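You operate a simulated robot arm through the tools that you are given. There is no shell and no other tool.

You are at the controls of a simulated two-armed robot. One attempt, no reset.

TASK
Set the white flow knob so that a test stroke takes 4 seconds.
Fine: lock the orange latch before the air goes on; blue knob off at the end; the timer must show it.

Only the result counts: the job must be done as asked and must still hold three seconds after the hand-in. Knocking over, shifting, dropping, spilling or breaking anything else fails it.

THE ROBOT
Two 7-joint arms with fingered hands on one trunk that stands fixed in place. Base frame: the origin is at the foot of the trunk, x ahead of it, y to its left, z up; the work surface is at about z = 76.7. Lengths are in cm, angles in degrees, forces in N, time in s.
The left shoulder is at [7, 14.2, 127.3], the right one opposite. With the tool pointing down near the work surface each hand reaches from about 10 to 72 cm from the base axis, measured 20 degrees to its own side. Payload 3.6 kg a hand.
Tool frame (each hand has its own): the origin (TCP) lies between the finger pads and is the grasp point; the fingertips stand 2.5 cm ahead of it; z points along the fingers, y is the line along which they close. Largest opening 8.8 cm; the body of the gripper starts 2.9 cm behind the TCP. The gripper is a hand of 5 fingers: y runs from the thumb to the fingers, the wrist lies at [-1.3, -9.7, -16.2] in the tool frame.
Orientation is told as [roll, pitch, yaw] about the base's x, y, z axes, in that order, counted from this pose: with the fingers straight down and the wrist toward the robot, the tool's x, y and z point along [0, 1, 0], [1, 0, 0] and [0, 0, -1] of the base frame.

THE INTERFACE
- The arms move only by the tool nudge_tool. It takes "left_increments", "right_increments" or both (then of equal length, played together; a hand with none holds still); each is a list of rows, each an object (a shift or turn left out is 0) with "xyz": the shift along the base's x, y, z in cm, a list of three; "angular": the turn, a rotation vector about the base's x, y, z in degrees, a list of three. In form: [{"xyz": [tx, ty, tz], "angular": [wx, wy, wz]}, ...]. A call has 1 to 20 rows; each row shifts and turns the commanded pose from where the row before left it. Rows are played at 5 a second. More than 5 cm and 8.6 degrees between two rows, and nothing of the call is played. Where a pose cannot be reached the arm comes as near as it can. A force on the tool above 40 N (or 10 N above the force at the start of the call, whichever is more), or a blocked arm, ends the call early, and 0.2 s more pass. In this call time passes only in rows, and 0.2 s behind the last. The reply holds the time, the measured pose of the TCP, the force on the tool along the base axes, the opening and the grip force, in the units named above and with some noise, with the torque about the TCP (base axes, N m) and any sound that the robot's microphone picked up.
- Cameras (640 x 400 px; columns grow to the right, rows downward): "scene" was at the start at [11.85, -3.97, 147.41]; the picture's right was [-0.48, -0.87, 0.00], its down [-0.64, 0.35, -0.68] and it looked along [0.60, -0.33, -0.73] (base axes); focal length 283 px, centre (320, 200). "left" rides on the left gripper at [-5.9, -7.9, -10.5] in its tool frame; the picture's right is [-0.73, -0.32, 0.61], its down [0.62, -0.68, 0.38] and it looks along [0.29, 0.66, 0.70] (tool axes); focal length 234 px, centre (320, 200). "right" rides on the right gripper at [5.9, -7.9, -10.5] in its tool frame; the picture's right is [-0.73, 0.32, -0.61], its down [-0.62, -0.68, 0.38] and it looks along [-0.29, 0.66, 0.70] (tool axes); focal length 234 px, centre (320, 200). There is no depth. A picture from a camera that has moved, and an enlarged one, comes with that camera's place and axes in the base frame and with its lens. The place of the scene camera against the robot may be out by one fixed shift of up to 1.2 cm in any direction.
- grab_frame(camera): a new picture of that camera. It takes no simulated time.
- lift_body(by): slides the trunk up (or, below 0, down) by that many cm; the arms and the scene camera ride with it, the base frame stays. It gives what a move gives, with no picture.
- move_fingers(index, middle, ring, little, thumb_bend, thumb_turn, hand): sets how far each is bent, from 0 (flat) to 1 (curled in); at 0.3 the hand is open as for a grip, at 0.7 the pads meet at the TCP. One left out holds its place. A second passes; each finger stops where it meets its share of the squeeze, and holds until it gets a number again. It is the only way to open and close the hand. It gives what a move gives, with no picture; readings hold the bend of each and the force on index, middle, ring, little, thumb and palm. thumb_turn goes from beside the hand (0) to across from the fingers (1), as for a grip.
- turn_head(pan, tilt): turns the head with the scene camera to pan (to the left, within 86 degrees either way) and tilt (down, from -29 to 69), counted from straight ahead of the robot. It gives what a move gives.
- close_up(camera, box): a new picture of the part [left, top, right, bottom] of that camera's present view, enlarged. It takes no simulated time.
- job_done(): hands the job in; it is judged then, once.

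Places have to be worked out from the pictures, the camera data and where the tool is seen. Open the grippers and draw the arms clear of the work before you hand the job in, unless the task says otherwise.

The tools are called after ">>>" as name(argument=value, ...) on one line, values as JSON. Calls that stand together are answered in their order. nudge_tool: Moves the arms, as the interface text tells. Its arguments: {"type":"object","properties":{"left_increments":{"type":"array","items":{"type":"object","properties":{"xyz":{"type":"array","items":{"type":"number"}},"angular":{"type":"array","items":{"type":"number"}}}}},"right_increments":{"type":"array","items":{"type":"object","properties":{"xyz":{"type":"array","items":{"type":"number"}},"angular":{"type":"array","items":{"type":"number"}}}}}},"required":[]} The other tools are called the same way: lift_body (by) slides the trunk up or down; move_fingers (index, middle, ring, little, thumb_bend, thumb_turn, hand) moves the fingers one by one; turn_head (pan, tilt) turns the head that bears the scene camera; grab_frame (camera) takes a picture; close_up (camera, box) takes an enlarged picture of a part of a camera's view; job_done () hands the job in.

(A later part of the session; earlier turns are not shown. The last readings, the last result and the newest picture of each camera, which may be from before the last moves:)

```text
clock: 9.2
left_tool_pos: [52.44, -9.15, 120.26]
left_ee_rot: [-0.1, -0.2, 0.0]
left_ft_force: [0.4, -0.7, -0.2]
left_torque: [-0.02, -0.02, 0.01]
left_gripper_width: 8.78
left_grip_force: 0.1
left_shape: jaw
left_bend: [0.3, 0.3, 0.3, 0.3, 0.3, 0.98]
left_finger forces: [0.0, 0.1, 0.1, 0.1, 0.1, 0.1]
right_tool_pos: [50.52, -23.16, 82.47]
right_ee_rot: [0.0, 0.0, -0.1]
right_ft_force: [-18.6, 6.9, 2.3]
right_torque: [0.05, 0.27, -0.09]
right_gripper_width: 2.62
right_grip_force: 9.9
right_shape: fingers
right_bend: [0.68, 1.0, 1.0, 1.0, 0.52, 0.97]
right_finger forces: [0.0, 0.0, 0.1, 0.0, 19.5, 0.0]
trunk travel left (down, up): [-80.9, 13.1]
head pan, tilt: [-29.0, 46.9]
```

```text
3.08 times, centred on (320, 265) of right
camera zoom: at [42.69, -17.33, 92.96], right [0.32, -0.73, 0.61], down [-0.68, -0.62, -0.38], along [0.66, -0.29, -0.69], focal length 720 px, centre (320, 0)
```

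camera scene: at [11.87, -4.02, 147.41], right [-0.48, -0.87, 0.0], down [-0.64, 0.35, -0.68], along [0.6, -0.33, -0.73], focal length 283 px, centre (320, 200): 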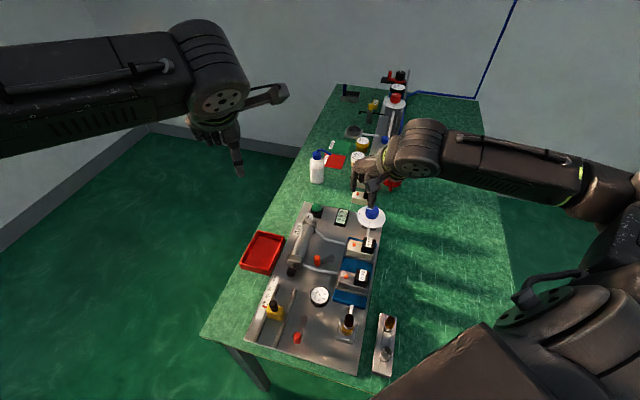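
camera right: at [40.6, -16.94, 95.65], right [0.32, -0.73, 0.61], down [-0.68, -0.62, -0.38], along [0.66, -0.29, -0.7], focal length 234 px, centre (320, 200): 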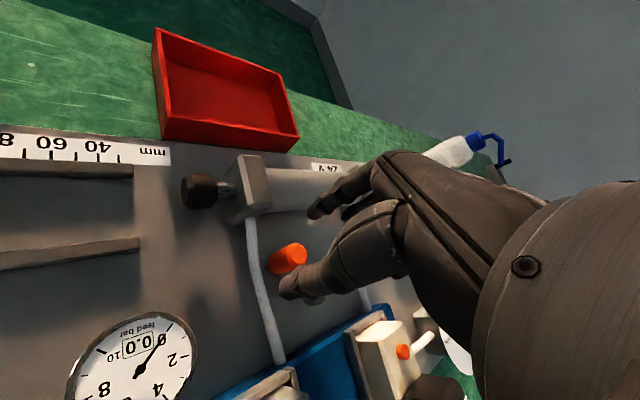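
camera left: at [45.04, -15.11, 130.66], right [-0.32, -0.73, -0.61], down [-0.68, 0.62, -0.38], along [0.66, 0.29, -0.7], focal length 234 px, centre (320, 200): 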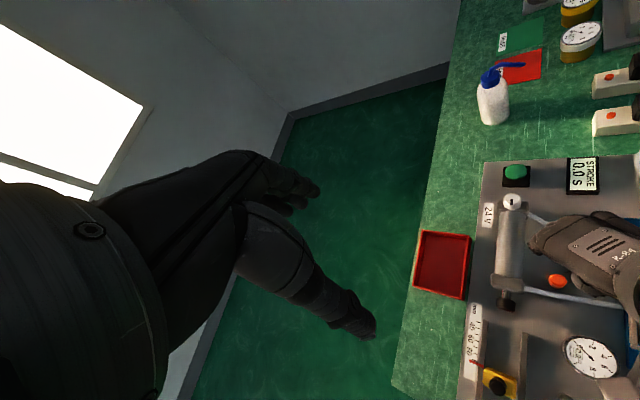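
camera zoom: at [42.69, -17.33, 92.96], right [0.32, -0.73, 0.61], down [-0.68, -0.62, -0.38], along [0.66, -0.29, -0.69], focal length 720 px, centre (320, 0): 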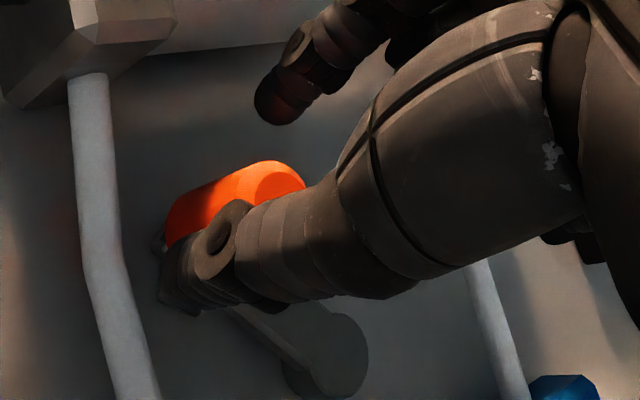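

Thumb force is now ~20 N and the peg stays at about [49.2, -23.1]: it is blocked clockwise. I unload and move back to neutral, then try the other direction gently with the index.

>>> nudge_tool(right_increments=[{"xyz": [-0.5, 0.1, 0]}, {"xyz": [-0.5, 0.1, 0]}, {"xyz": [-0.5, 0.1, 0]}])

>>> close_up(camera="right", box=[260, 200, 380, 330])

```text
clock: 10.0
left_tool_pos: [52.72, -9.24, 119.95]
left_ee_rot: [0.0, 0.0, 0.1]
left_ft_force: [-0.1, 0.2, 0.2]
left_torque: [-0.05, 0.01, 0.01]
left_gripper_width: 8.77
left_grip_force: 0.1
left_shape: jaw
left_bend: [0.3, 0.3, 0.3, 0.3, 0.3, 0.98]
left_finger forces: [0.0, 0.0, 0.1, 0.1, 0.0, 0.0]
right_tool_pos: [49.22, -23.16, 82.3]
right_ee_rot: [0.0, -0.1, 0.0]
right_ft_force: [-6.2, 3.3, 0.2]
right_torque: [0.09, 0.14, -0.04]
right_gripper_width: 1.37
right_grip_force: 3.4
right_shape: fingers
right_bend: [0.68, 1.0, 1.0, 1.0, 0.6, 0.99]
right_finger forces: [0.0, 0.1, 0.0, 0.0, 6.5, 0.0]
trunk travel left (down, up): [-80.9, 13.1]
head pan, tilt: [-29.0, 46.9]
```

```text
3.08 times, centred on (320, 265) of right
camera zoom: at [41.44, -17.18, 92.88], right [0.32, -0.73, 0.61], down [-0.68, -0.62, -0.38], along [0.66, -0.29, -0.69], focal length 720 px, centre (320, 0)
```

zoom: 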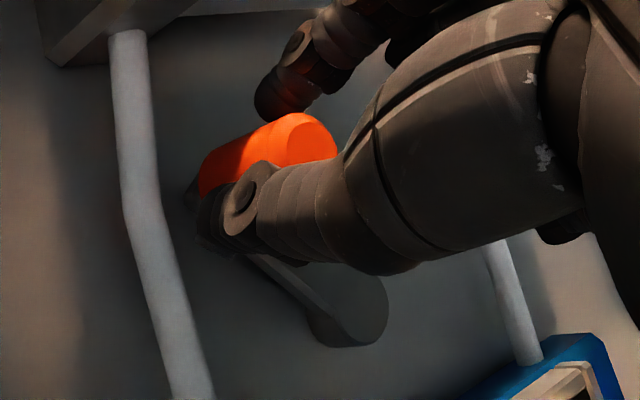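

The peg stays at [49.2, -23.1] even unloaded. Now I move counter-clockwise (toward −x) in small steps and watch the index force.

>>> nudge_tool(right_increments=[{"xyz": [-0.4, 0.1, 0]}, {"xyz": [-0.4, 0.08, 0]}, {"xyz": [-0.4, 0.05, 0]}, {"xyz": [-0.4, 0.0, 0]}])

>>> close_up(camera="right", box=[260, 200, 380, 330])

```text
clock: 11.0
left_tool_pos: [53.05, -9.22, 120.09]
left_ee_rot: [0.0, 0.0, 0.0]
left_ft_force: [-0.5, 0.3, -0.1]
left_torque: [0.01, -0.02, -0.01]
left_gripper_width: 8.78
left_grip_force: 0.1
left_shape: jaw
left_bend: [0.3, 0.3, 0.3, 0.3, 0.3, 0.98]
left_finger forces: [0.1, 0.0, 0.1, 0.1, 0.0, 0.0]
right_tool_pos: [47.54, -22.9, 82.3]
right_ee_rot: [0.0, 0.1, 0.1]
right_ft_force: [1.4, 1.3, -0.2]
right_torque: [0.02, -0.07, 0.0]
right_gripper_width: 1.01
right_grip_force: 2.4
right_shape: fingers
right_bend: [0.65, 1.0, 1.0, 1.0, 0.65, 1.0]
right_finger forces: [2.7, 0.1, 0.0, 0.0, 1.7, 0.1]
trunk travel left (down, up): [-80.9, 13.1]
head pan, tilt: [-29.0, 46.9]
```

```text
3.08 times, centred on (320, 265) of right
camera zoom: at [39.89, -16.95, 92.83], right [0.32, -0.73, 0.61], down [-0.68, -0.62, -0.38], along [0.66, -0.29, -0.7], focal length 720 px, centre (320, 0)
```

zoom: 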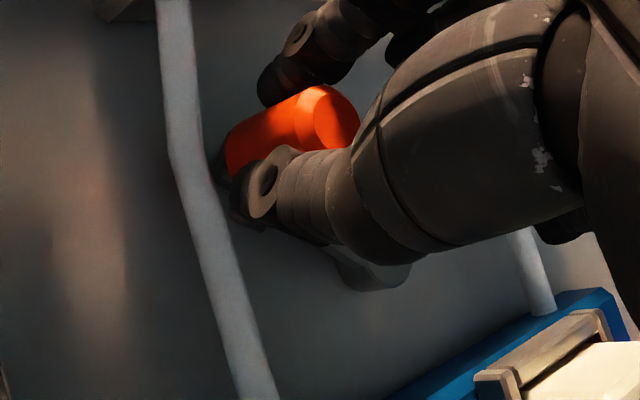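

The lever now follows counter-clockwise with only ~2 N. I continue along the arc that way, watching for a stop.

>>> nudge_tool(right_increments=[{"xyz": [-0.4, -0.08, 0]}, {"xyz": [-0.4, -0.1, 0]}, {"xyz": [-0.4, -0.14, 0]}, {"xyz": [-0.4, -0.2, 0]}])

>>> close_up(camera="right", box=[260, 200, 380, 330])

>>> close_up(camera="scene", box=[270, 200, 400, 300])

```text
clock: 12.0
left_tool_pos: [52.78, -9.2, 120.13]
left_ee_rot: [0.0, 0.0, 0.0]
left_ft_force: [0.2, -0.9, 0.5]
left_torque: [-0.01, 0.0, 0.05]
left_gripper_width: 8.77
left_grip_force: 0.1
left_shape: jaw
left_bend: [0.3, 0.3, 0.3, 0.3, 0.3, 0.98]
left_finger forces: [0.0, 0.1, 0.0, 0.1, 0.0, 0.0]
right_tool_pos: [46.17, -23.37, 82.25]
right_ee_rot: [0.0, -0.1, 0.0]
right_ft_force: [-1.0, 3.5, 0.1]
right_torque: [0.11, 0.05, 0.06]
right_gripper_width: 1.04
right_grip_force: 3.3
right_shape: fingers
right_bend: [0.64, 1.0, 1.0, 1.0, 0.65, 1.0]
right_finger forces: [4.1, 0.0, 0.1, 0.0, 2.2, 0.0]
trunk travel left (down, up): [-80.9, 13.1]
head pan, tilt: [-29.0, 46.9]
```

```text
3.08 times, centred on (320, 265) of right
camera zoom: at [38.28, -17.39, 92.82], right [0.32, -0.73, 0.61], down [-0.68, -0.62, -0.38], along [0.66, -0.29, -0.7], focal length 720 px, centre (320, 0)
```

zoom: 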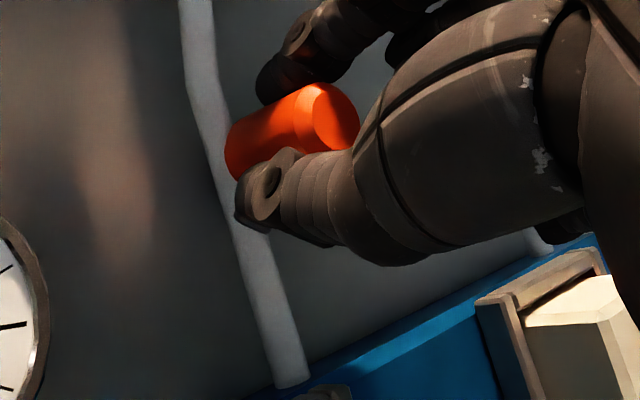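

```text
4.00 times, centred on (335, 250) of scene
camera zoom: at [11.8, -3.87, 147.42], right [-0.48, -0.87, 0.0], down [-0.64, 0.35, -0.68], along [0.6, -0.33, -0.73], focal length 1133 px, centre (260, 0)
```

zoom: 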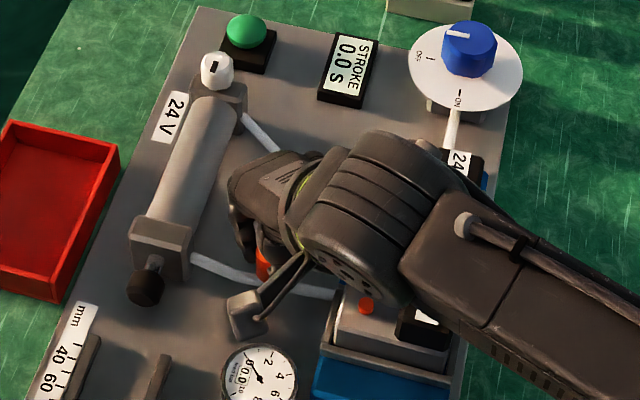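

The lever keeps following; the clockwise side was just its open end-stop. I continue the arc toward the panel-parallel direction (like the red lever), watching forces.

>>> nudge_tool(right_increments=[{"xyz": [-0.5, -0.26, 0]}, {"xyz": [-0.48, -0.34, 0]}, {"xyz": [-0.43, -0.42, 0]}])

>>> close_up(camera="right", box=[240, 190, 400, 330])

>>> close_up(camera="scene", box=[270, 200, 400, 300])

```text
clock: 12.8
left_tool_pos: [52.75, -9.15, 120.17]
left_ee_rot: [-0.1, 0.0, 0.2]
left_ft_force: [0.2, -0.6, 0.8]
left_torque: [0.01, -0.01, -0.03]
left_gripper_width: 8.76
left_grip_force: 0.2
left_shape: jaw
left_bend: [0.3, 0.3, 0.3, 0.3, 0.3, 0.98]
left_finger forces: [0.1, 0.1, 0.0, 0.0, 0.1, 0.1]
right_tool_pos: [44.67, -24.33, 82.3]
right_ee_rot: [0.1, 0.0, 0.2]
right_ft_force: [0.0, 7.2, -0.1]
right_torque: [0.14, -0.03, 0.08]
right_gripper_width: 1.03
right_grip_force: 3.6
right_shape: fingers
right_bend: [0.64, 1.0, 1.0, 1.0, 0.65, 1.0]
right_finger forces: [6.8, 0.0, 0.0, 0.1, 1.7, 0.0]
trunk travel left (down, up): [-80.9, 13.1]
head pan, tilt: [-29.0, 46.9]
```

```text
2.86 times, centred on (320, 260) of right
camera zoom: at [36.89, -18.38, 92.85], right [0.32, -0.73, 0.61], down [-0.68, -0.62, -0.38], along [0.66, -0.29, -0.7], focal length 669 px, centre (320, 29)
```

zoom: 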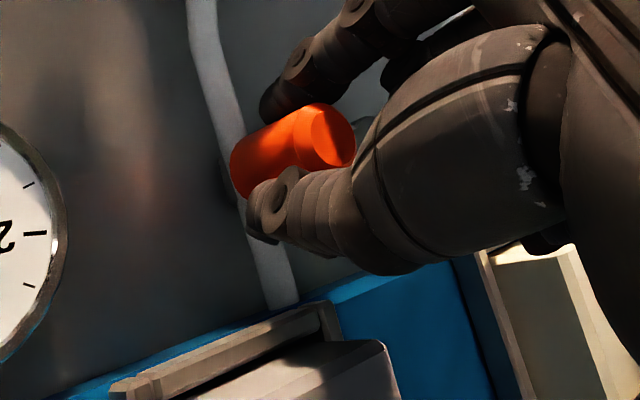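

```text
4.00 times, centred on (335, 250) of scene
camera zoom: at [11.86, -3.79, 147.42], right [-0.48, -0.88, 0.0], down [-0.64, 0.35, -0.68], along [0.6, -0.33, -0.73], focal length 1133 px, centre (260, 0)
```

zoom: 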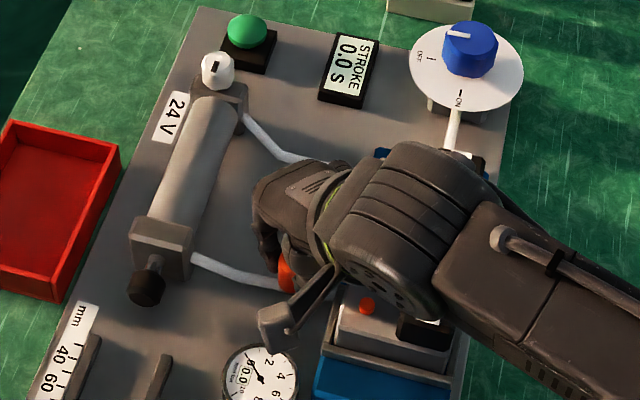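

The lever follows to roughly parallel with the panel (like the red lever), index force ~7 N. I push one small step further to feel whether this is the end stop.

>>> nudge_tool(right_increments=[{"xyz": [-0.3, -0.2, 0]}, {"xyz": [-0.2, -0.25, 0]}])

>>> close_up(camera="right", box=[240, 190, 400, 330])

```text
clock: 13.4
left_tool_pos: [53.0, -8.98, 120.1]
left_ee_rot: [-0.1, 0.0, 0.2]
left_ft_force: [0.7, -0.2, 0.1]
left_torque: [-0.03, -0.02, 0.02]
left_gripper_width: 8.77
left_grip_force: 0.1
left_shape: jaw
left_bend: [0.3, 0.3, 0.3, 0.3, 0.3, 0.98]
left_finger forces: [0.0, 0.0, 0.0, 0.0, 0.0, 0.0]
right_tool_pos: [44.41, -24.87, 82.33]
right_ee_rot: [-0.1, 0.1, 0.0]
right_ft_force: [5.2, 6.2, 1.6]
right_torque: [0.13, -0.15, 0.02]
right_gripper_width: 1.27
right_grip_force: 2.8
right_shape: fingers
right_bend: [0.59, 1.0, 1.0, 1.0, 0.68, 1.0]
right_finger forces: [6.5, 0.0, 0.0, 0.0, 0.0, 0.0]
trunk travel left (down, up): [-80.9, 13.1]
head pan, tilt: [-29.0, 46.9]
```

```text
2.86 times, centred on (320, 260) of right
camera zoom: at [36.52, -18.9, 92.86], right [0.32, -0.72, 0.61], down [-0.68, -0.62, -0.38], along [0.66, -0.29, -0.69], focal length 669 px, centre (320, 29)
```

zoom: 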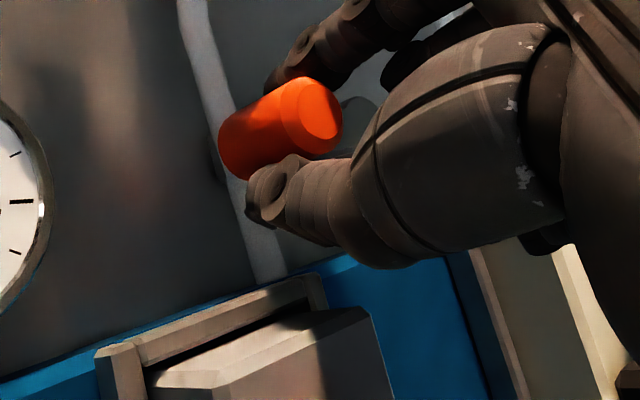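

The peg stopped following: the index bends back with ~8 N and the thumb has lost contact, so this is the end stop, lever parallel to the panel. I push slightly more to seat it fully.

>>> nudge_tool(right_increments=[{"xyz": [-0.25, -0.25, 0]}, {"xyz": [-0.2, -0.25, 0]}])

>>> close_up(camera="right", box=[240, 190, 400, 330])

```text
clock: 14.0
left_tool_pos: [53.06, -9.12, 120.01]
left_ee_rot: [-0.2, 0.1, 0.0]
left_ft_force: [0.1, 0.2, 0.6]
left_torque: [0.02, -0.01, 0.0]
left_gripper_width: 8.79
left_grip_force: 0.0
left_shape: jaw
left_bend: [0.3, 0.3, 0.3, 0.3, 0.3, 0.98]
left_finger forces: [0.0, 0.1, 0.1, 0.0, 0.0, 0.0]
right_tool_pos: [43.87, -25.28, 82.33]
right_ee_rot: [-0.1, -0.1, 0.2]
right_ft_force: [7.3, 8.7, 1.9]
right_torque: [0.18, -0.22, 0.09]
right_gripper_width: 1.72
right_grip_force: 4.0
right_shape: fingers
right_bend: [0.55, 1.0, 1.0, 1.0, 0.68, 1.0]
right_finger forces: [8.9, 0.0, 0.1, 0.0, 0.0, 0.0]
trunk travel left (down, up): [-80.9, 13.1]
head pan, tilt: [-29.0, 46.9]
```

```text
2.86 times, centred on (320, 260) of right
camera zoom: at [36.1, -19.35, 92.84], right [0.32, -0.72, 0.61], down [-0.68, -0.62, -0.38], along [0.66, -0.29, -0.7], focal length 669 px, centre (320, 29)
```

zoom: 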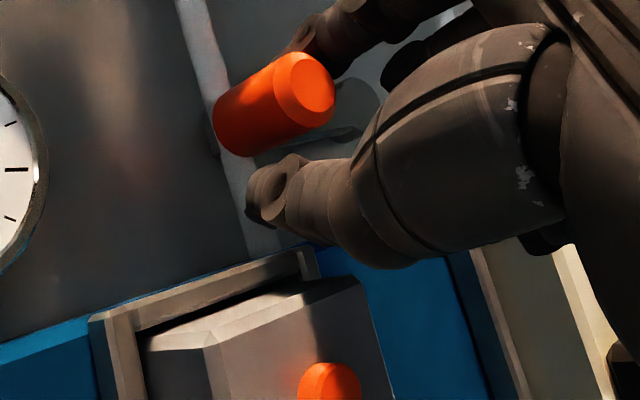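

The peg does not move under 11 N: it is seated. I back off, open the pincer and rise, then check that the lever stays.

>>> nudge_tool(right_increments=[{"xyz": [0.3, 0.3, 0]}, {"xyz": [0.3, 0.3, 0]}])

>>> move_fingers(hand="right", index=0.48, thumb_bend=0.55)

>>> nudge_tool(right_increments=[{"xyz": [0, 0, 1.5]}, {"xyz": [0, 0, 2.5]}, {"xyz": [0, -1, 4]}, {"xyz": [0, -2, 4]}])

>>> grab_frame(camera="right")

>>> close_up(camera="scene", box=[270, 200, 400, 300])

```text
clock: 14.6
left_tool_pos: [52.89, -9.48, 120.11]
left_ee_rot: [0.0, 0.1, 0.0]
left_ft_force: [0.4, 0.4, 1.1]
left_torque: [0.02, -0.01, 0.04]
left_gripper_width: 8.79
left_grip_force: 0.1
left_shape: jaw
left_bend: [0.3, 0.3, 0.3, 0.3, 0.3, 0.98]
left_finger forces: [0.1, 0.0, 0.0, 0.0, 0.1, 0.1]
right_tool_pos: [44.34, -24.94, 82.32]
right_ee_rot: [-0.1, 0.1, -0.1]
right_ft_force: [5.4, -2.7, 0.1]
right_torque: [-0.06, -0.1, -0.07]
right_gripper_width: 1.27
right_grip_force: 2.1
right_shape: fingers
right_bend: [0.59, 1.0, 1.0, 1.0, 0.68, 1.0]
right_finger forces: [4.5, 0.0, 0.0, 0.0, 0.3, 0.1]
trunk travel left (down, up): [-80.9, 13.1]
head pan, tilt: [-29.0, 46.9]
```

```text
clock: 15.6
left_tool_pos: [52.81, -9.23, 119.96]
left_ee_rot: [-0.1, -0.1, 0.0]
left_ft_force: [-0.2, 0.4, 0.4]
left_torque: [0.02, -0.01, 0.0]
left_gripper_width: 8.77
left_grip_force: 0.1
left_shape: jaw
left_bend: [0.3, 0.3, 0.3, 0.3, 0.3, 0.98]
left_finger forces: [0.0, 0.1, 0.1, 0.0, 0.1, 0.0]
right_tool_pos: [44.16, -24.81, 82.3]
right_ee_rot: [-0.1, 0.1, 0.0]
right_ft_force: [1.2, -0.1, -0.3]
right_torque: [0.01, 0.0, 0.0]
right_gripper_width: 3.77
right_grip_force: 0.0
right_shape: fingers
right_bend: [0.48, 1.0, 1.0, 1.0, 0.55, 1.0]
right_finger forces: [0.1, 0.1, 0.0, 0.0, 0.0, 0.0]
trunk travel left (down, up): [-80.9, 13.1]
head pan, tilt: [-29.0, 46.9]
```

```text
clock: 16.6
left_tool_pos: [52.68, -9.33, 120.12]
left_ee_rot: [0.1, 0.0, 0.1]
left_ft_force: [0.4, 0.4, 0.3]
left_torque: [0.03, -0.02, -0.01]
left_gripper_width: 8.78
left_grip_force: 0.0
left_shape: jaw
left_bend: [0.3, 0.3, 0.3, 0.3, 0.3, 0.98]
left_finger forces: [0.0, 0.0, 0.1, 0.0, 0.1, 0.0]
right_tool_pos: [44.4, -27.82, 94.22]
right_ee_rot: [-0.1, 0.0, 0.1]
right_ft_force: [0.3, -1.1, -0.2]
right_torque: [-0.01, 0.03, -0.01]
right_gripper_width: 3.78
right_grip_force: 0.1
right_shape: fingers
right_bend: [0.48, 1.0, 1.0, 1.0, 0.55, 1.0]
right_finger forces: [0.1, 0.0, 0.0, 0.0, 0.0, 0.0]
trunk travel left (down, up): [-80.9, 13.1]
head pan, tilt: [-29.0, 46.9]
```

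```text
taken
camera right: at [36.59, -21.88, 104.77], right [0.32, -0.73, 0.61], down [-0.68, -0.62, -0.38], along [0.66, -0.29, -0.7], focal length 234 px, centre (320, 200)
```

right: 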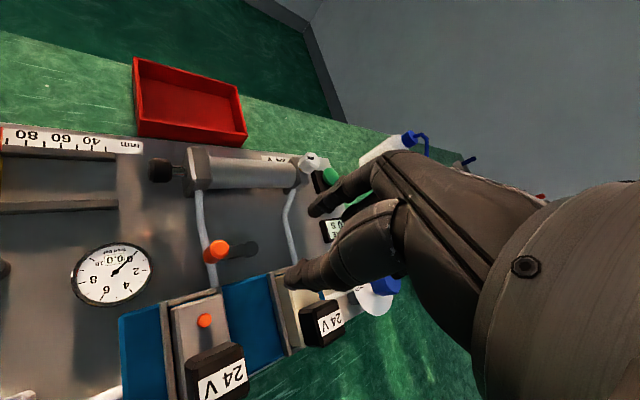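

```text
4.00 times, centred on (335, 250) of scene
camera zoom: at [11.83, -4.04, 147.41], right [-0.48, -0.87, 0.0], down [-0.64, 0.35, -0.68], along [0.6, -0.33, -0.73], focal length 1133 px, centre (260, 0)
```

zoom: 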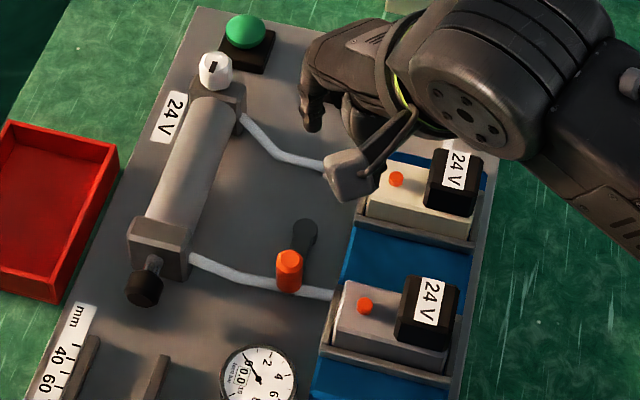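

The lever now lies parallel to the panel's long edge, same as the red one. I confirm with the left camera and also zoom to the blue dial.

>>> close_up(camera="left", box=[480, 180, 640, 320])

>>> close_up(camera="scene", box=[340, 195, 400, 245])

```text
2.86 times, centred on (560, 250) of left
camera zoom: at [44.97, -15.23, 130.67], right [-0.32, -0.73, -0.61], down [-0.68, 0.62, -0.38], along [0.66, 0.29, -0.7], focal length 669 px, centre (-366, 57)
```

zoom: 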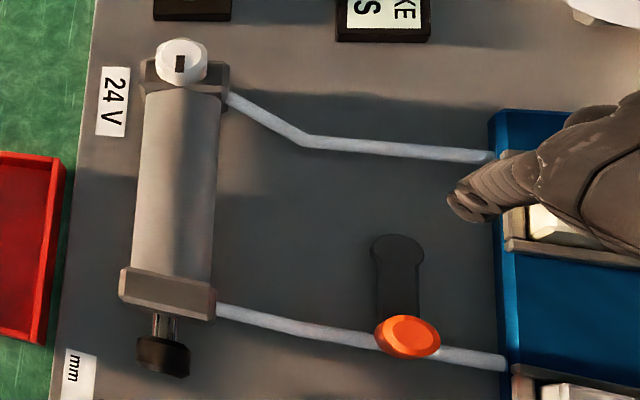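

```text
8.00 times, centred on (370, 220) of scene
camera zoom: at [11.83, -4.04, 147.41], right [-0.48, -0.87, 0.0], down [-0.64, 0.35, -0.68], along [0.6, -0.33, -0.73], focal length 2266 px, centre (-80, 40)
```

zoom: 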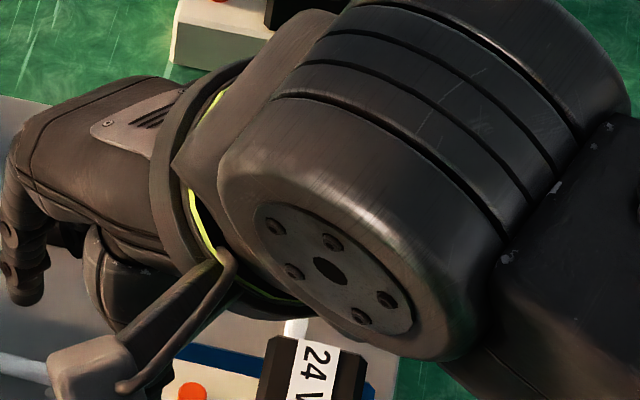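

The latch is aligned with the cylinder axis: locked. Next the blue knob: OFF tick lies toward the cylinder, ON tick toward the slider end, so it's a 90° turn counter-clockwise (from above). I move the right hand near for an accurate fix of the knob.

>>> nudge_tool(right_increments=[{"xyz": [0, -3.9, 1]}, {"xyz": [0, -4, 0.5]}, {"xyz": [0, -4, 0.5]}, {"xyz": [0, -4, 0]}, {"xyz": [0, -4, 0]}])

>>> grab_frame(camera="right")

>>> close_up(camera="scene", box=[320, 190, 400, 250])

```text
clock: 17.8
left_tool_pos: [52.92, -9.35, 119.98]
left_ee_rot: [0.1, 0.0, 0.0]
left_ft_force: [0.4, -0.2, 0.3]
left_torque: [0.0, -0.01, -0.02]
left_gripper_width: 8.8
left_grip_force: 0.1
left_shape: jaw
left_bend: [0.3, 0.3, 0.3, 0.3, 0.3, 0.98]
left_finger forces: [0.1, 0.0, 0.1, 0.0, 0.1, 0.0]
right_tool_pos: [44.55, -47.76, 96.07]
right_ee_rot: [0.0, 0.0, 0.1]
right_ft_force: [-0.2, -0.4, -0.5]
right_torque: [0.01, 0.01, -0.03]
right_gripper_width: 3.76
right_grip_force: 0.0
right_shape: fingers
right_bend: [0.48, 1.0, 1.0, 1.0, 0.55, 1.0]
right_finger forces: [0.1, 0.0, 0.0, 0.0, 0.1, 0.0]
trunk travel left (down, up): [-80.9, 13.1]
head pan, tilt: [-29.0, 46.9]
```

```text
taken
camera right: at [36.64, -41.85, 106.67], right [0.32, -0.73, 0.61], down [-0.68, -0.62, -0.39], along [0.66, -0.29, -0.7], focal length 234 px, centre (320, 200)
```

right: 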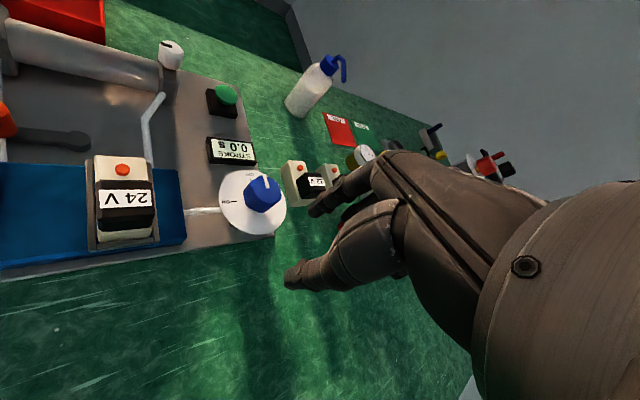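

```text
6.67 times, centred on (360, 220) of scene
camera zoom: at [11.85, -4.07, 147.41], right [-0.48, -0.87, 0.0], down [-0.64, 0.35, -0.68], along [0.6, -0.33, -0.73], focal length 1888 px, centre (53, 67)
```

zoom: 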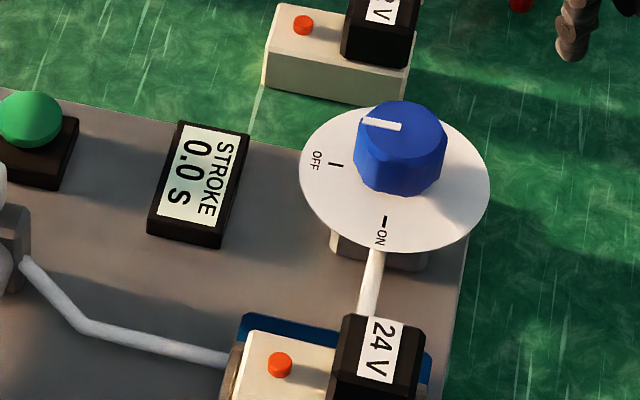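

A clear view of the dial. I enlarge it from the right camera to locate knob and disc precisely.

>>> close_up(camera="right", box=[200, 140, 320, 250])

>>> close_up(camera="right", box=[140, 30, 280, 170])

```text
3.64 times, centred on (260, 195) of right
camera zoom: at [36.64, -41.85, 106.67], right [0.32, -0.73, 0.61], down [-0.68, -0.62, -0.39], along [0.66, -0.29, -0.7], focal length 852 px, centre (538, 218)
```

zoom: 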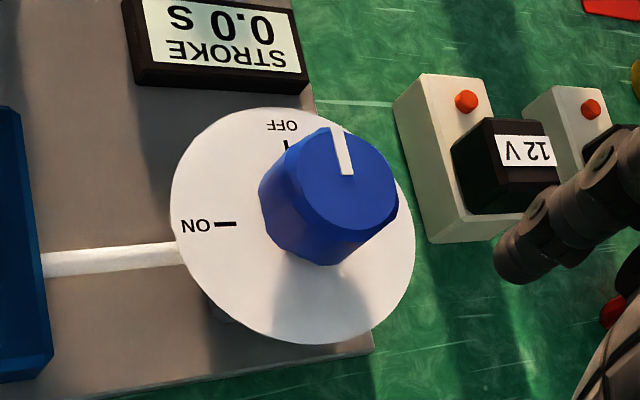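

```text
2.86 times, centred on (210, 100) of right
camera zoom: at [36.64, -41.85, 106.67], right [0.32, -0.73, 0.61], down [-0.68, -0.62, -0.39], along [0.66, -0.29, -0.7], focal length 669 px, centre (634, 486)
```

zoom: 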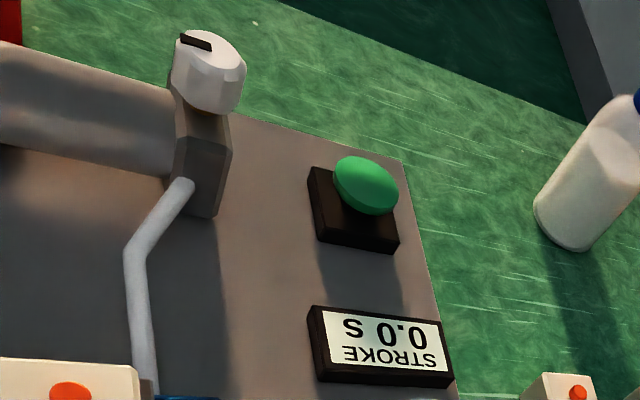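

Knob axis is near [53.4, -44.5], top z ≈ 84.5, disc z ≈ 80.5. I open the pincer wider and move above the knob while yawing the hand −50°, leaving room for the +90° turn.

>>> move_fingers(hand="right", index=0.38, thumb_bend=0.38)

>>> nudge_tool(right_increments=[{"xyz": [1.26, 0.47, 0], "angular": [0, 0, -7.2]}, {"xyz": [1.26, 0.47, 0], "angular": [0, 0, -7.2]}, {"xyz": [1.26, 0.47, 0], "angular": [0, 0, -7.2]}, {"xyz": [1.26, 0.47, 0], "angular": [0, 0, -7.2]}, {"xyz": [1.26, 0.47, 0], "angular": [0, 0, -7.2]}, {"xyz": [1.26, 0.47, -1], "angular": [0, 0, -7.2]}, {"xyz": [1.26, 0.47, -1], "angular": [0, 0, -7.2]}])

>>> grab_frame(camera="right")

>>> close_up(camera="scene", box=[300, 150, 440, 250])

```text
clock: 18.8
left_tool_pos: [52.76, -9.12, 120.07]
left_ee_rot: [-0.1, 0.0, 0.0]
left_ft_force: [-0.7, -0.3, -0.2]
left_torque: [0.01, 0.0, 0.02]
left_gripper_width: 8.77
left_grip_force: 0.1
left_shape: jaw
left_bend: [0.3, 0.3, 0.3, 0.3, 0.3, 0.98]
left_finger forces: [0.0, 0.0, 0.0, 0.0, 0.0, 0.0]
right_tool_pos: [44.52, -47.68, 96.13]
right_ee_rot: [0.0, 0.0, 0.0]
right_ft_force: [-1.2, 0.2, -0.2]
right_torque: [0.0, 0.0, 0.04]
right_gripper_width: 6.72
right_grip_force: 0.1
right_shape: fingers
right_bend: [0.38, 1.0, 1.0, 1.0, 0.38, 0.99]
right_finger forces: [0.1, 0.0, 0.1, 0.0, 0.1, 0.1]
trunk travel left (down, up): [-80.9, 13.1]
head pan, tilt: [-29.0, 46.9]
```

```text
clock: 20.4
left_tool_pos: [52.81, -9.36, 119.95]
left_ee_rot: [0.0, 0.1, 0.0]
left_ft_force: [-0.2, -0.2, 0.2]
left_torque: [0.0, 0.04, 0.01]
left_gripper_width: 8.73
left_grip_force: 0.0
left_shape: jaw
left_bend: [0.3, 0.3, 0.3, 0.3, 0.3, 0.98]
left_finger forces: [0.0, 0.0, 0.0, 0.1, 0.0, 0.0]
right_tool_pos: [53.41, -44.63, 94.12]
right_ee_rot: [0.0, 0.0, -50.5]
right_ft_force: [-0.7, 0.3, 0.3]
right_torque: [-0.03, 0.0, 0.01]
right_gripper_width: 6.74
right_grip_force: 0.1
right_shape: fingers
right_bend: [0.38, 1.0, 1.0, 1.0, 0.38, 0.99]
right_finger forces: [0.1, 0.1, 0.1, 0.1, 0.1, 0.0]
trunk travel left (down, up): [-80.9, 13.1]
head pan, tilt: [-29.0, 46.9]
```

```text
taken
camera right: at [52.92, -34.61, 104.73], right [-0.35, -0.71, 0.61], down [-0.91, 0.13, -0.38], along [0.19, -0.69, -0.7], focal length 234 px, centre (320, 200)
```

right: 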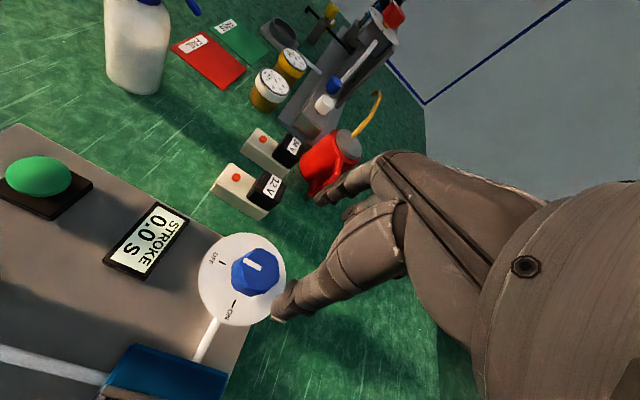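

```text
4.00 times, centred on (370, 200) of scene
camera zoom: at [11.96, -3.99, 147.4], right [-0.48, -0.87, 0.0], down [-0.64, 0.35, -0.68], along [0.6, -0.33, -0.73], focal length 1133 px, centre (120, 200)
```

zoom: 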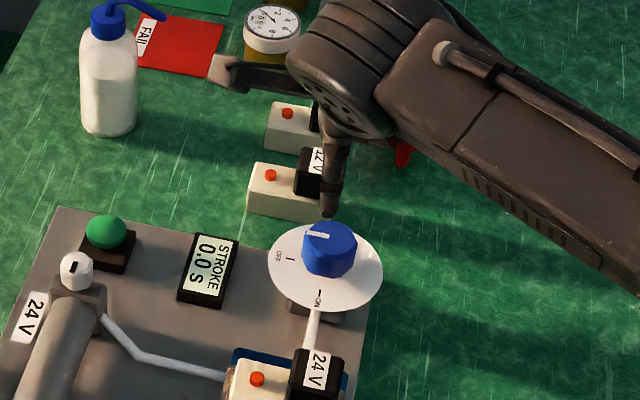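

Reachable with this yaw. I enlarge this second view of the knob to triangulate it against the previous one.

>>> close_up(camera="right", box=[180, 210, 320, 340])

>>> close_up(camera="right", box=[0, 140, 200, 290])

```text
3.08 times, centred on (250, 275) of right
camera zoom: at [52.92, -34.61, 104.73], right [-0.35, -0.71, 0.61], down [-0.91, 0.13, -0.38], along [0.19, -0.69, -0.7], focal length 720 px, centre (535, -31)
```

zoom: 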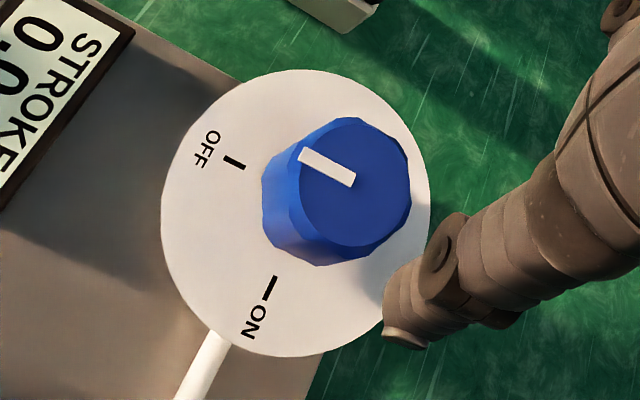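

```text
2.67 times, centred on (100, 215) of right
camera zoom: at [52.92, -34.61, 104.73], right [-0.35, -0.71, 0.61], down [-0.91, 0.13, -0.38], along [0.19, -0.69, -0.7], focal length 624 px, centre (907, 160)
```

zoom: 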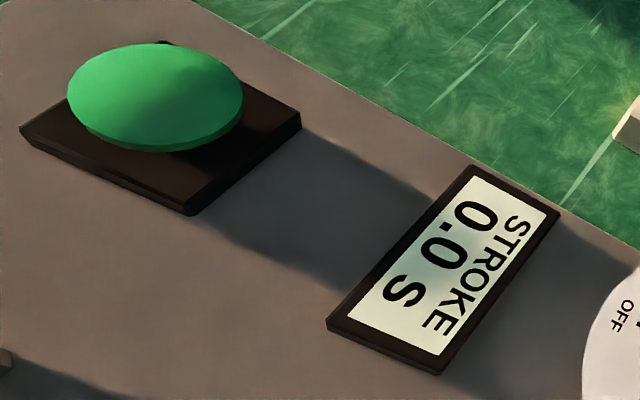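

Triangulation gives knob axis [53.05, -44.45], top z 84.85, disc z 80.0. I descend so the tips flank the knob just above the disc.

>>> nudge_tool(right_increments=[{"xyz": [-0.2, 0.1, -2.7]}, {"xyz": [-0.16, 0.08, -2.7]}, {"xyz": [0, 0, -2.5]}, {"xyz": [0, 0, -1.3]}, {"xyz": [0, 0, -1.2]}])

>>> close_up(camera="right", box=[200, 140, 420, 340])

>>> close_up(camera="scene", box=[320, 170, 420, 250])

```text
clock: 21.6
left_tool_pos: [52.38, -8.88, 120.45]
left_ee_rot: [-0.3, -0.2, 0.0]
left_ft_force: [0.6, 0.8, 1.0]
left_torque: [0.01, 0.0, -0.01]
left_gripper_width: 8.75
left_grip_force: 0.1
left_shape: jaw
left_bend: [0.3, 0.3, 0.3, 0.3, 0.3, 0.98]
left_finger forces: [0.0, 0.0, 0.0, 0.0, 0.1, 0.0]
right_tool_pos: [52.73, -44.13, 84.57]
right_ee_rot: [0.2, -0.7, -50.3]
right_ft_force: [4.3, -4.0, 26.8]
right_torque: [-0.5, -0.15, 0.06]
right_gripper_width: 6.75
right_grip_force: 13.4
right_shape: fingers
right_bend: [0.38, 1.0, 1.0, 1.0, 0.38, 0.99]
right_finger forces: [0.0, 25.6, 0.0, 0.1, 0.1, 0.0]
trunk travel left (down, up): [-80.9, 13.1]
head pan, tilt: [-29.0, 46.9]
```

```text
2.00 times, centred on (310, 240) of right
camera zoom: at [52.15, -34.18, 94.96], right [-0.36, -0.71, 0.61], down [-0.91, 0.12, -0.39], along [0.2, -0.69, -0.69], focal length 468 px, centre (340, 120)
```

zoom: 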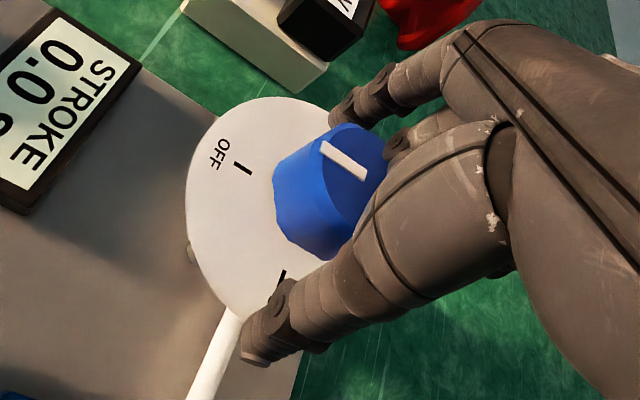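

```text
5.00 times, centred on (370, 210) of scene
camera zoom: at [11.33, -3.53, 147.53], right [-0.48, -0.87, 0.0], down [-0.64, 0.35, -0.69], along [0.6, -0.33, -0.73], focal length 1416 px, centre (70, 150)
```

zoom: 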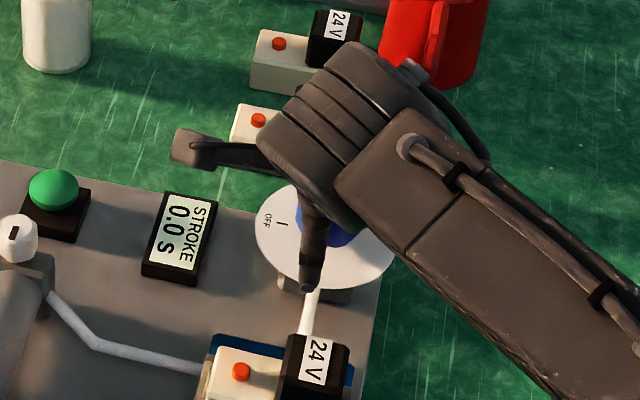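

The curled middle finger's knuckle rested on the knob top (25 N), so I back off upward at once. I'll use index+middle against the thumb instead, ring and little curled clear of the knob.

>>> nudge_tool(right_increments=[{"xyz": [0, 0, 1.5]}, {"xyz": [0, 0, 2.5]}, {"xyz": [0, 0, 2.5]}])

>>> move_fingers(hand="right", index=0.36, middle=0.36, thumb_bend=0.36)

>>> grab_frame(camera="right")

```text
clock: 22.4
left_tool_pos: [52.83, -9.22, 120.12]
left_ee_rot: [-0.1, 0.0, 0.0]
left_ft_force: [0.1, 1.2, -0.4]
left_torque: [-0.02, -0.01, 0.02]
left_gripper_width: 8.76
left_grip_force: 0.0
left_shape: jaw
left_bend: [0.3, 0.3, 0.3, 0.3, 0.3, 0.98]
left_finger forces: [0.0, 0.0, 0.1, 0.0, 0.0, 0.0]
right_tool_pos: [52.91, -44.43, 90.34]
right_ee_rot: [-0.1, 0.1, -50.4]
right_ft_force: [0.4, 0.2, -0.2]
right_torque: [-0.01, -0.01, 0.01]
right_gripper_width: 6.73
right_grip_force: 0.0
right_shape: fingers
right_bend: [0.38, 1.0, 1.0, 1.0, 0.38, 0.99]
right_finger forces: [0.1, 0.1, 0.0, 0.1, 0.0, 0.0]
trunk travel left (down, up): [-80.9, 13.1]
head pan, tilt: [-29.0, 46.9]
```

```text
clock: 23.4
left_tool_pos: [52.84, -9.31, 120.11]
left_ee_rot: [0.0, 0.0, 0.0]
left_ft_force: [0.2, 0.0, -0.4]
left_torque: [-0.02, 0.01, -0.01]
left_gripper_width: 8.79
left_grip_force: 0.0
left_shape: jaw
left_bend: [0.3, 0.3, 0.3, 0.3, 0.3, 0.98]
left_finger forces: [0.0, 0.1, 0.0, 0.0, 0.1, 0.1]
right_tool_pos: [52.92, -44.22, 90.34]
right_ee_rot: [0.0, 0.0, -50.4]
right_ft_force: [0.2, 0.5, -0.6]
right_torque: [0.0, 0.01, -0.01]
right_gripper_width: 7.12
right_grip_force: 0.1
right_shape: fingers
right_bend: [0.36, 0.36, 1.0, 1.0, 0.36, 0.98]
right_finger forces: [0.0, 0.0, 0.1, 0.1, 0.0, 0.0]
trunk travel left (down, up): [-80.9, 13.1]
head pan, tilt: [-29.0, 46.9]
```

```text
taken
camera right: at [52.36, -34.39, 100.9], right [-0.35, -0.71, 0.61], down [-0.91, 0.13, -0.38], along [0.2, -0.69, -0.7], focal length 234 px, centre (320, 200)
```

right: 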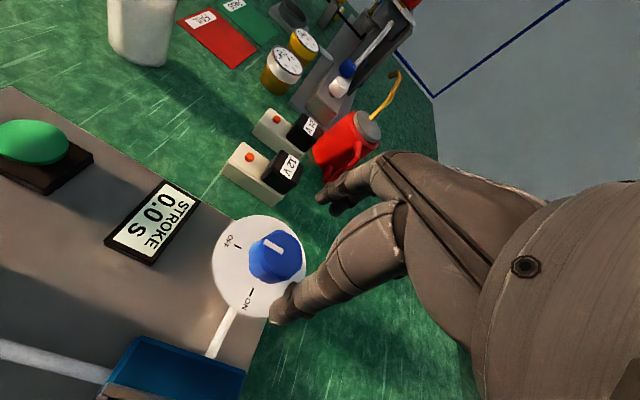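

I shift slightly so index and middle straddle the knob's axis and descend again in smaller rows.

>>> nudge_tool(right_increments=[{"xyz": [0.3, 0.1, -1.7]}, {"xyz": [0.3, 0.1, -1.7]}, {"xyz": [0, 0, -1.4]}])

>>> close_up(camera="right", box=[200, 140, 420, 340])

```text
clock: 24.2
left_tool_pos: [52.87, -9.32, 120.1]
left_ee_rot: [-0.1, 0.1, 0.0]
left_ft_force: [-0.5, 0.2, 0.1]
left_torque: [0.02, -0.03, -0.01]
left_gripper_width: 8.75
left_grip_force: 0.1
left_shape: jaw
left_bend: [0.3, 0.3, 0.3, 0.3, 0.3, 0.98]
left_finger forces: [0.0, 0.0, 0.1, 0.1, 0.0, 0.0]
right_tool_pos: [53.35, -43.98, 85.7]
right_ee_rot: [0.1, 0.0, -50.4]
right_ft_force: [-1.0, -0.7, 0.5]
right_torque: [0.0, 0.02, -0.01]
right_gripper_width: 7.16
right_grip_force: 0.0
right_shape: fingers
right_bend: [0.36, 0.36, 1.0, 1.0, 0.36, 0.98]
right_finger forces: [0.0, 0.0, 0.0, 0.0, 0.0, 0.0]
trunk travel left (down, up): [-80.9, 13.1]
head pan, tilt: [-29.0, 46.9]
```

```text
2.00 times, centred on (310, 240) of right
camera zoom: at [53.01, -34.13, 96.15], right [-0.35, -0.71, 0.61], down [-0.92, 0.13, -0.38], along [0.2, -0.69, -0.7], focal length 468 px, centre (340, 120)
```

zoom: 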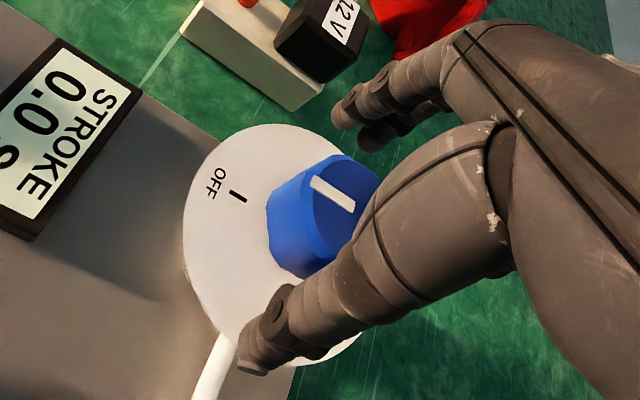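

Clear so far. Lowering 2 cm more to the gripping height.

>>> nudge_tool(right_increments=[{"xyz": [0.05, -0.05, -0.8]}, {"xyz": [0.05, 0, -0.7]}, {"xyz": [0, 0, -0.5]}])

>>> close_up(camera="right", box=[200, 140, 420, 340])

```text
clock: 25.0
left_tool_pos: [52.59, -9.1, 120.29]
left_ee_rot: [-0.1, -0.1, 0.0]
left_ft_force: [-0.2, 0.1, 0.5]
left_torque: [0.01, 0.0, 0.0]
left_gripper_width: 8.76
left_grip_force: 0.1
left_shape: jaw
left_bend: [0.3, 0.3, 0.3, 0.3, 0.3, 0.98]
left_finger forces: [0.0, 0.0, 0.0, 0.0, 0.1, 0.0]
right_tool_pos: [53.52, -44.0, 84.02]
right_ee_rot: [0.1, -0.5, -50.4]
right_ft_force: [4.4, -3.9, 17.2]
right_torque: [-0.41, 0.24, 0.14]
right_gripper_width: 7.18
right_grip_force: 9.5
right_shape: fingers
right_bend: [0.36, 0.36, 1.0, 1.0, 0.36, 0.98]
right_finger forces: [0.0, 0.0, 18.8, 0.1, 0.0, 0.0]
trunk travel left (down, up): [-80.9, 13.1]
head pan, tilt: [-29.0, 46.9]
```

```text
2.00 times, centred on (310, 240) of right
camera zoom: at [53.04, -34.1, 94.49], right [-0.36, -0.71, 0.61], down [-0.91, 0.13, -0.39], along [0.2, -0.69, -0.69], focal length 468 px, centre (340, 120)
```

zoom: 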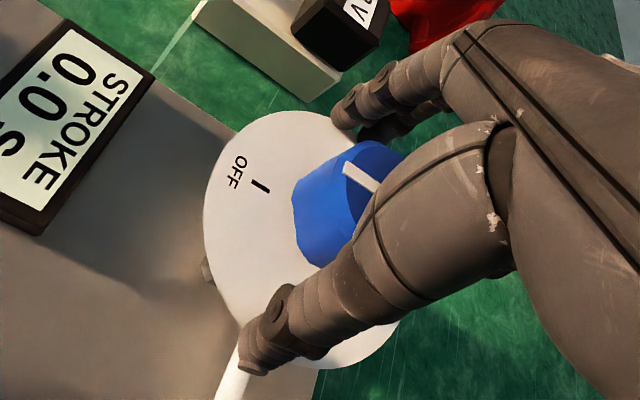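

Now the curled ring finger touches the knob top, so the finger spacing is tighter than I assumed and the TCP lies between index and middle. I rise, open all four fingers and centre the TCP exactly on the knob.

>>> nudge_tool(right_increments=[{"xyz": [0, 0, 1.5]}, {"xyz": [0, 0, 2.5]}, {"xyz": [0, 0, 2.5]}])

>>> move_fingers(hand="right", index=0.36, middle=0.36, ring=0.36, little=0.36, thumb_bend=0.36)

>>> grab_frame(camera="right")

>>> close_up(camera="scene", box=[320, 150, 440, 250])

```text
clock: 25.8
left_tool_pos: [52.87, -9.33, 119.99]
left_ee_rot: [0.1, 0.1, 0.0]
left_ft_force: [-0.3, -0.1, -0.4]
left_torque: [-0.06, -0.01, -0.01]
left_gripper_width: 8.78
left_grip_force: 0.1
left_shape: jaw
left_bend: [0.3, 0.3, 0.3, 0.3, 0.3, 0.98]
left_finger forces: [0.0, 0.0, 0.0, 0.0, 0.1, 0.0]
right_tool_pos: [53.59, -43.94, 90.13]
right_ee_rot: [0.1, 0.1, -50.4]
right_ft_force: [0.0, 1.1, 0.3]
right_torque: [-0.01, 0.04, 0.01]
right_gripper_width: 7.19
right_grip_force: 0.1
right_shape: fingers
right_bend: [0.36, 0.36, 1.0, 1.0, 0.36, 0.98]
right_finger forces: [0.2, 0.0, 0.0, 0.0, 0.0, 0.1]
trunk travel left (down, up): [-80.9, 13.1]
head pan, tilt: [-29.0, 46.9]
```

```text
clock: 26.8
left_tool_pos: [52.85, -9.27, 120.13]
left_ee_rot: [0.0, 0.0, 0.0]
left_ft_force: [0.8, 0.7, -0.8]
left_torque: [-0.01, 0.0, -0.04]
left_gripper_width: 8.77
left_grip_force: 0.1
left_shape: jaw
left_bend: [0.3, 0.3, 0.3, 0.3, 0.3, 0.98]
left_finger forces: [0.0, 0.0, 0.1, 0.1, 0.0, 0.0]
right_tool_pos: [53.47, -44.07, 90.2]
right_ee_rot: [0.0, 0.0, -50.5]
right_ft_force: [-0.3, 0.4, -0.6]
right_torque: [-0.02, -0.01, 0.0]
right_gripper_width: 7.2
right_grip_force: 0.0
right_shape: fingers
right_bend: [0.36, 0.36, 0.36, 0.36, 0.36, 0.98]
right_finger forces: [0.0, 0.0, 0.0, 0.0, 0.0, 0.1]
trunk travel left (down, up): [-80.9, 13.1]
head pan, tilt: [-29.0, 46.9]
```

```text
taken
camera right: at [53.13, -34.16, 100.63], right [-0.35, -0.71, 0.61], down [-0.92, 0.13, -0.38], along [0.2, -0.69, -0.7], focal length 234 px, centre (320, 200)
```

right: 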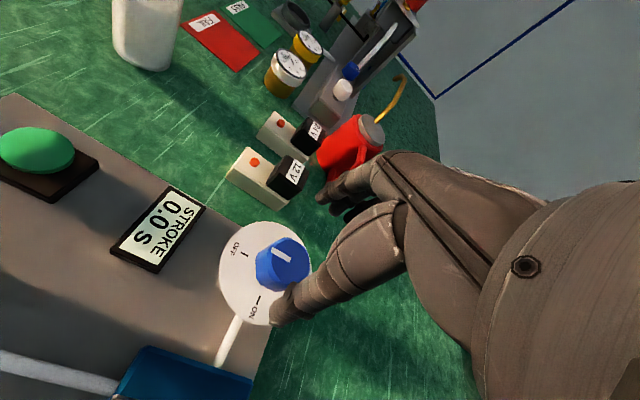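

```text
4.00 times, centred on (380, 200) of scene
camera zoom: at [11.85, -3.96, 147.42], right [-0.48, -0.87, 0.0], down [-0.64, 0.35, -0.68], along [0.6, -0.33, -0.73], focal length 1133 px, centre (80, 200)
```

zoom: 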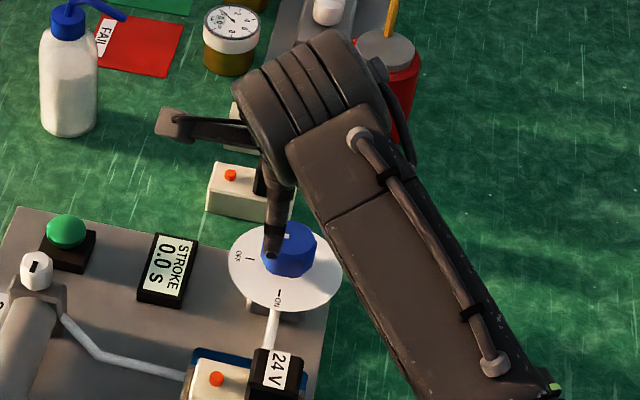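

The knob still points to OFF. I centre over it and descend in small rows.

>>> nudge_tool(right_increments=[{"xyz": [-0.2, -0.15, -1.5]}, {"xyz": [-0.15, -0.15, -1.5]}, {"xyz": [0, 0, -1.3]}, {"xyz": [0, 0, -0.8]}, {"xyz": [0, 0, -0.7]}])

>>> close_up(camera="right", box=[200, 140, 420, 340])

```text
clock: 28.0
left_tool_pos: [52.86, -9.27, 120.06]
left_ee_rot: [0.0, -0.1, 0.0]
left_ft_force: [0.6, -0.5, -0.3]
left_torque: [0.02, -0.03, 0.0]
left_gripper_width: 8.75
left_grip_force: 0.0
left_shape: jaw
left_bend: [0.3, 0.3, 0.3, 0.3, 0.3, 0.98]
left_finger forces: [0.0, 0.0, 0.0, 0.1, 0.0, 0.1]
right_tool_pos: [53.2, -44.32, 84.31]
right_ee_rot: [0.0, 0.0, -50.3]
right_ft_force: [-0.1, 0.4, -0.6]
right_torque: [-0.01, -0.01, -0.01]
right_gripper_width: 7.18
right_grip_force: 0.0
right_shape: fingers
right_bend: [0.36, 0.36, 0.36, 0.36, 0.36, 0.98]
right_finger forces: [0.0, 0.0, 0.0, 0.0, 0.0, 0.0]
trunk travel left (down, up): [-80.9, 13.1]
head pan, tilt: [-29.0, 46.9]
```

```text
2.00 times, centred on (310, 240) of right
camera zoom: at [52.78, -34.43, 94.8], right [-0.35, -0.71, 0.61], down [-0.92, 0.13, -0.38], along [0.2, -0.69, -0.7], focal length 468 px, centre (340, 120)
```

zoom: 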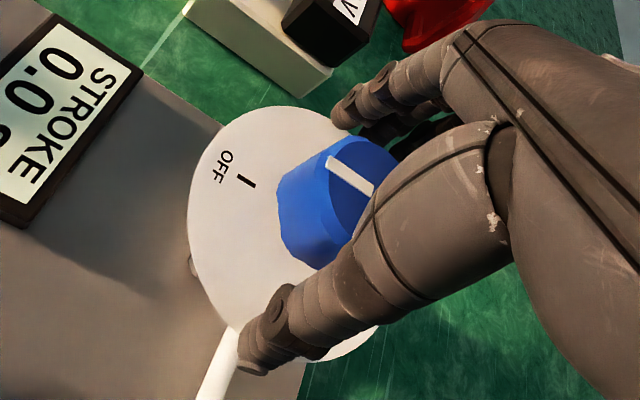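

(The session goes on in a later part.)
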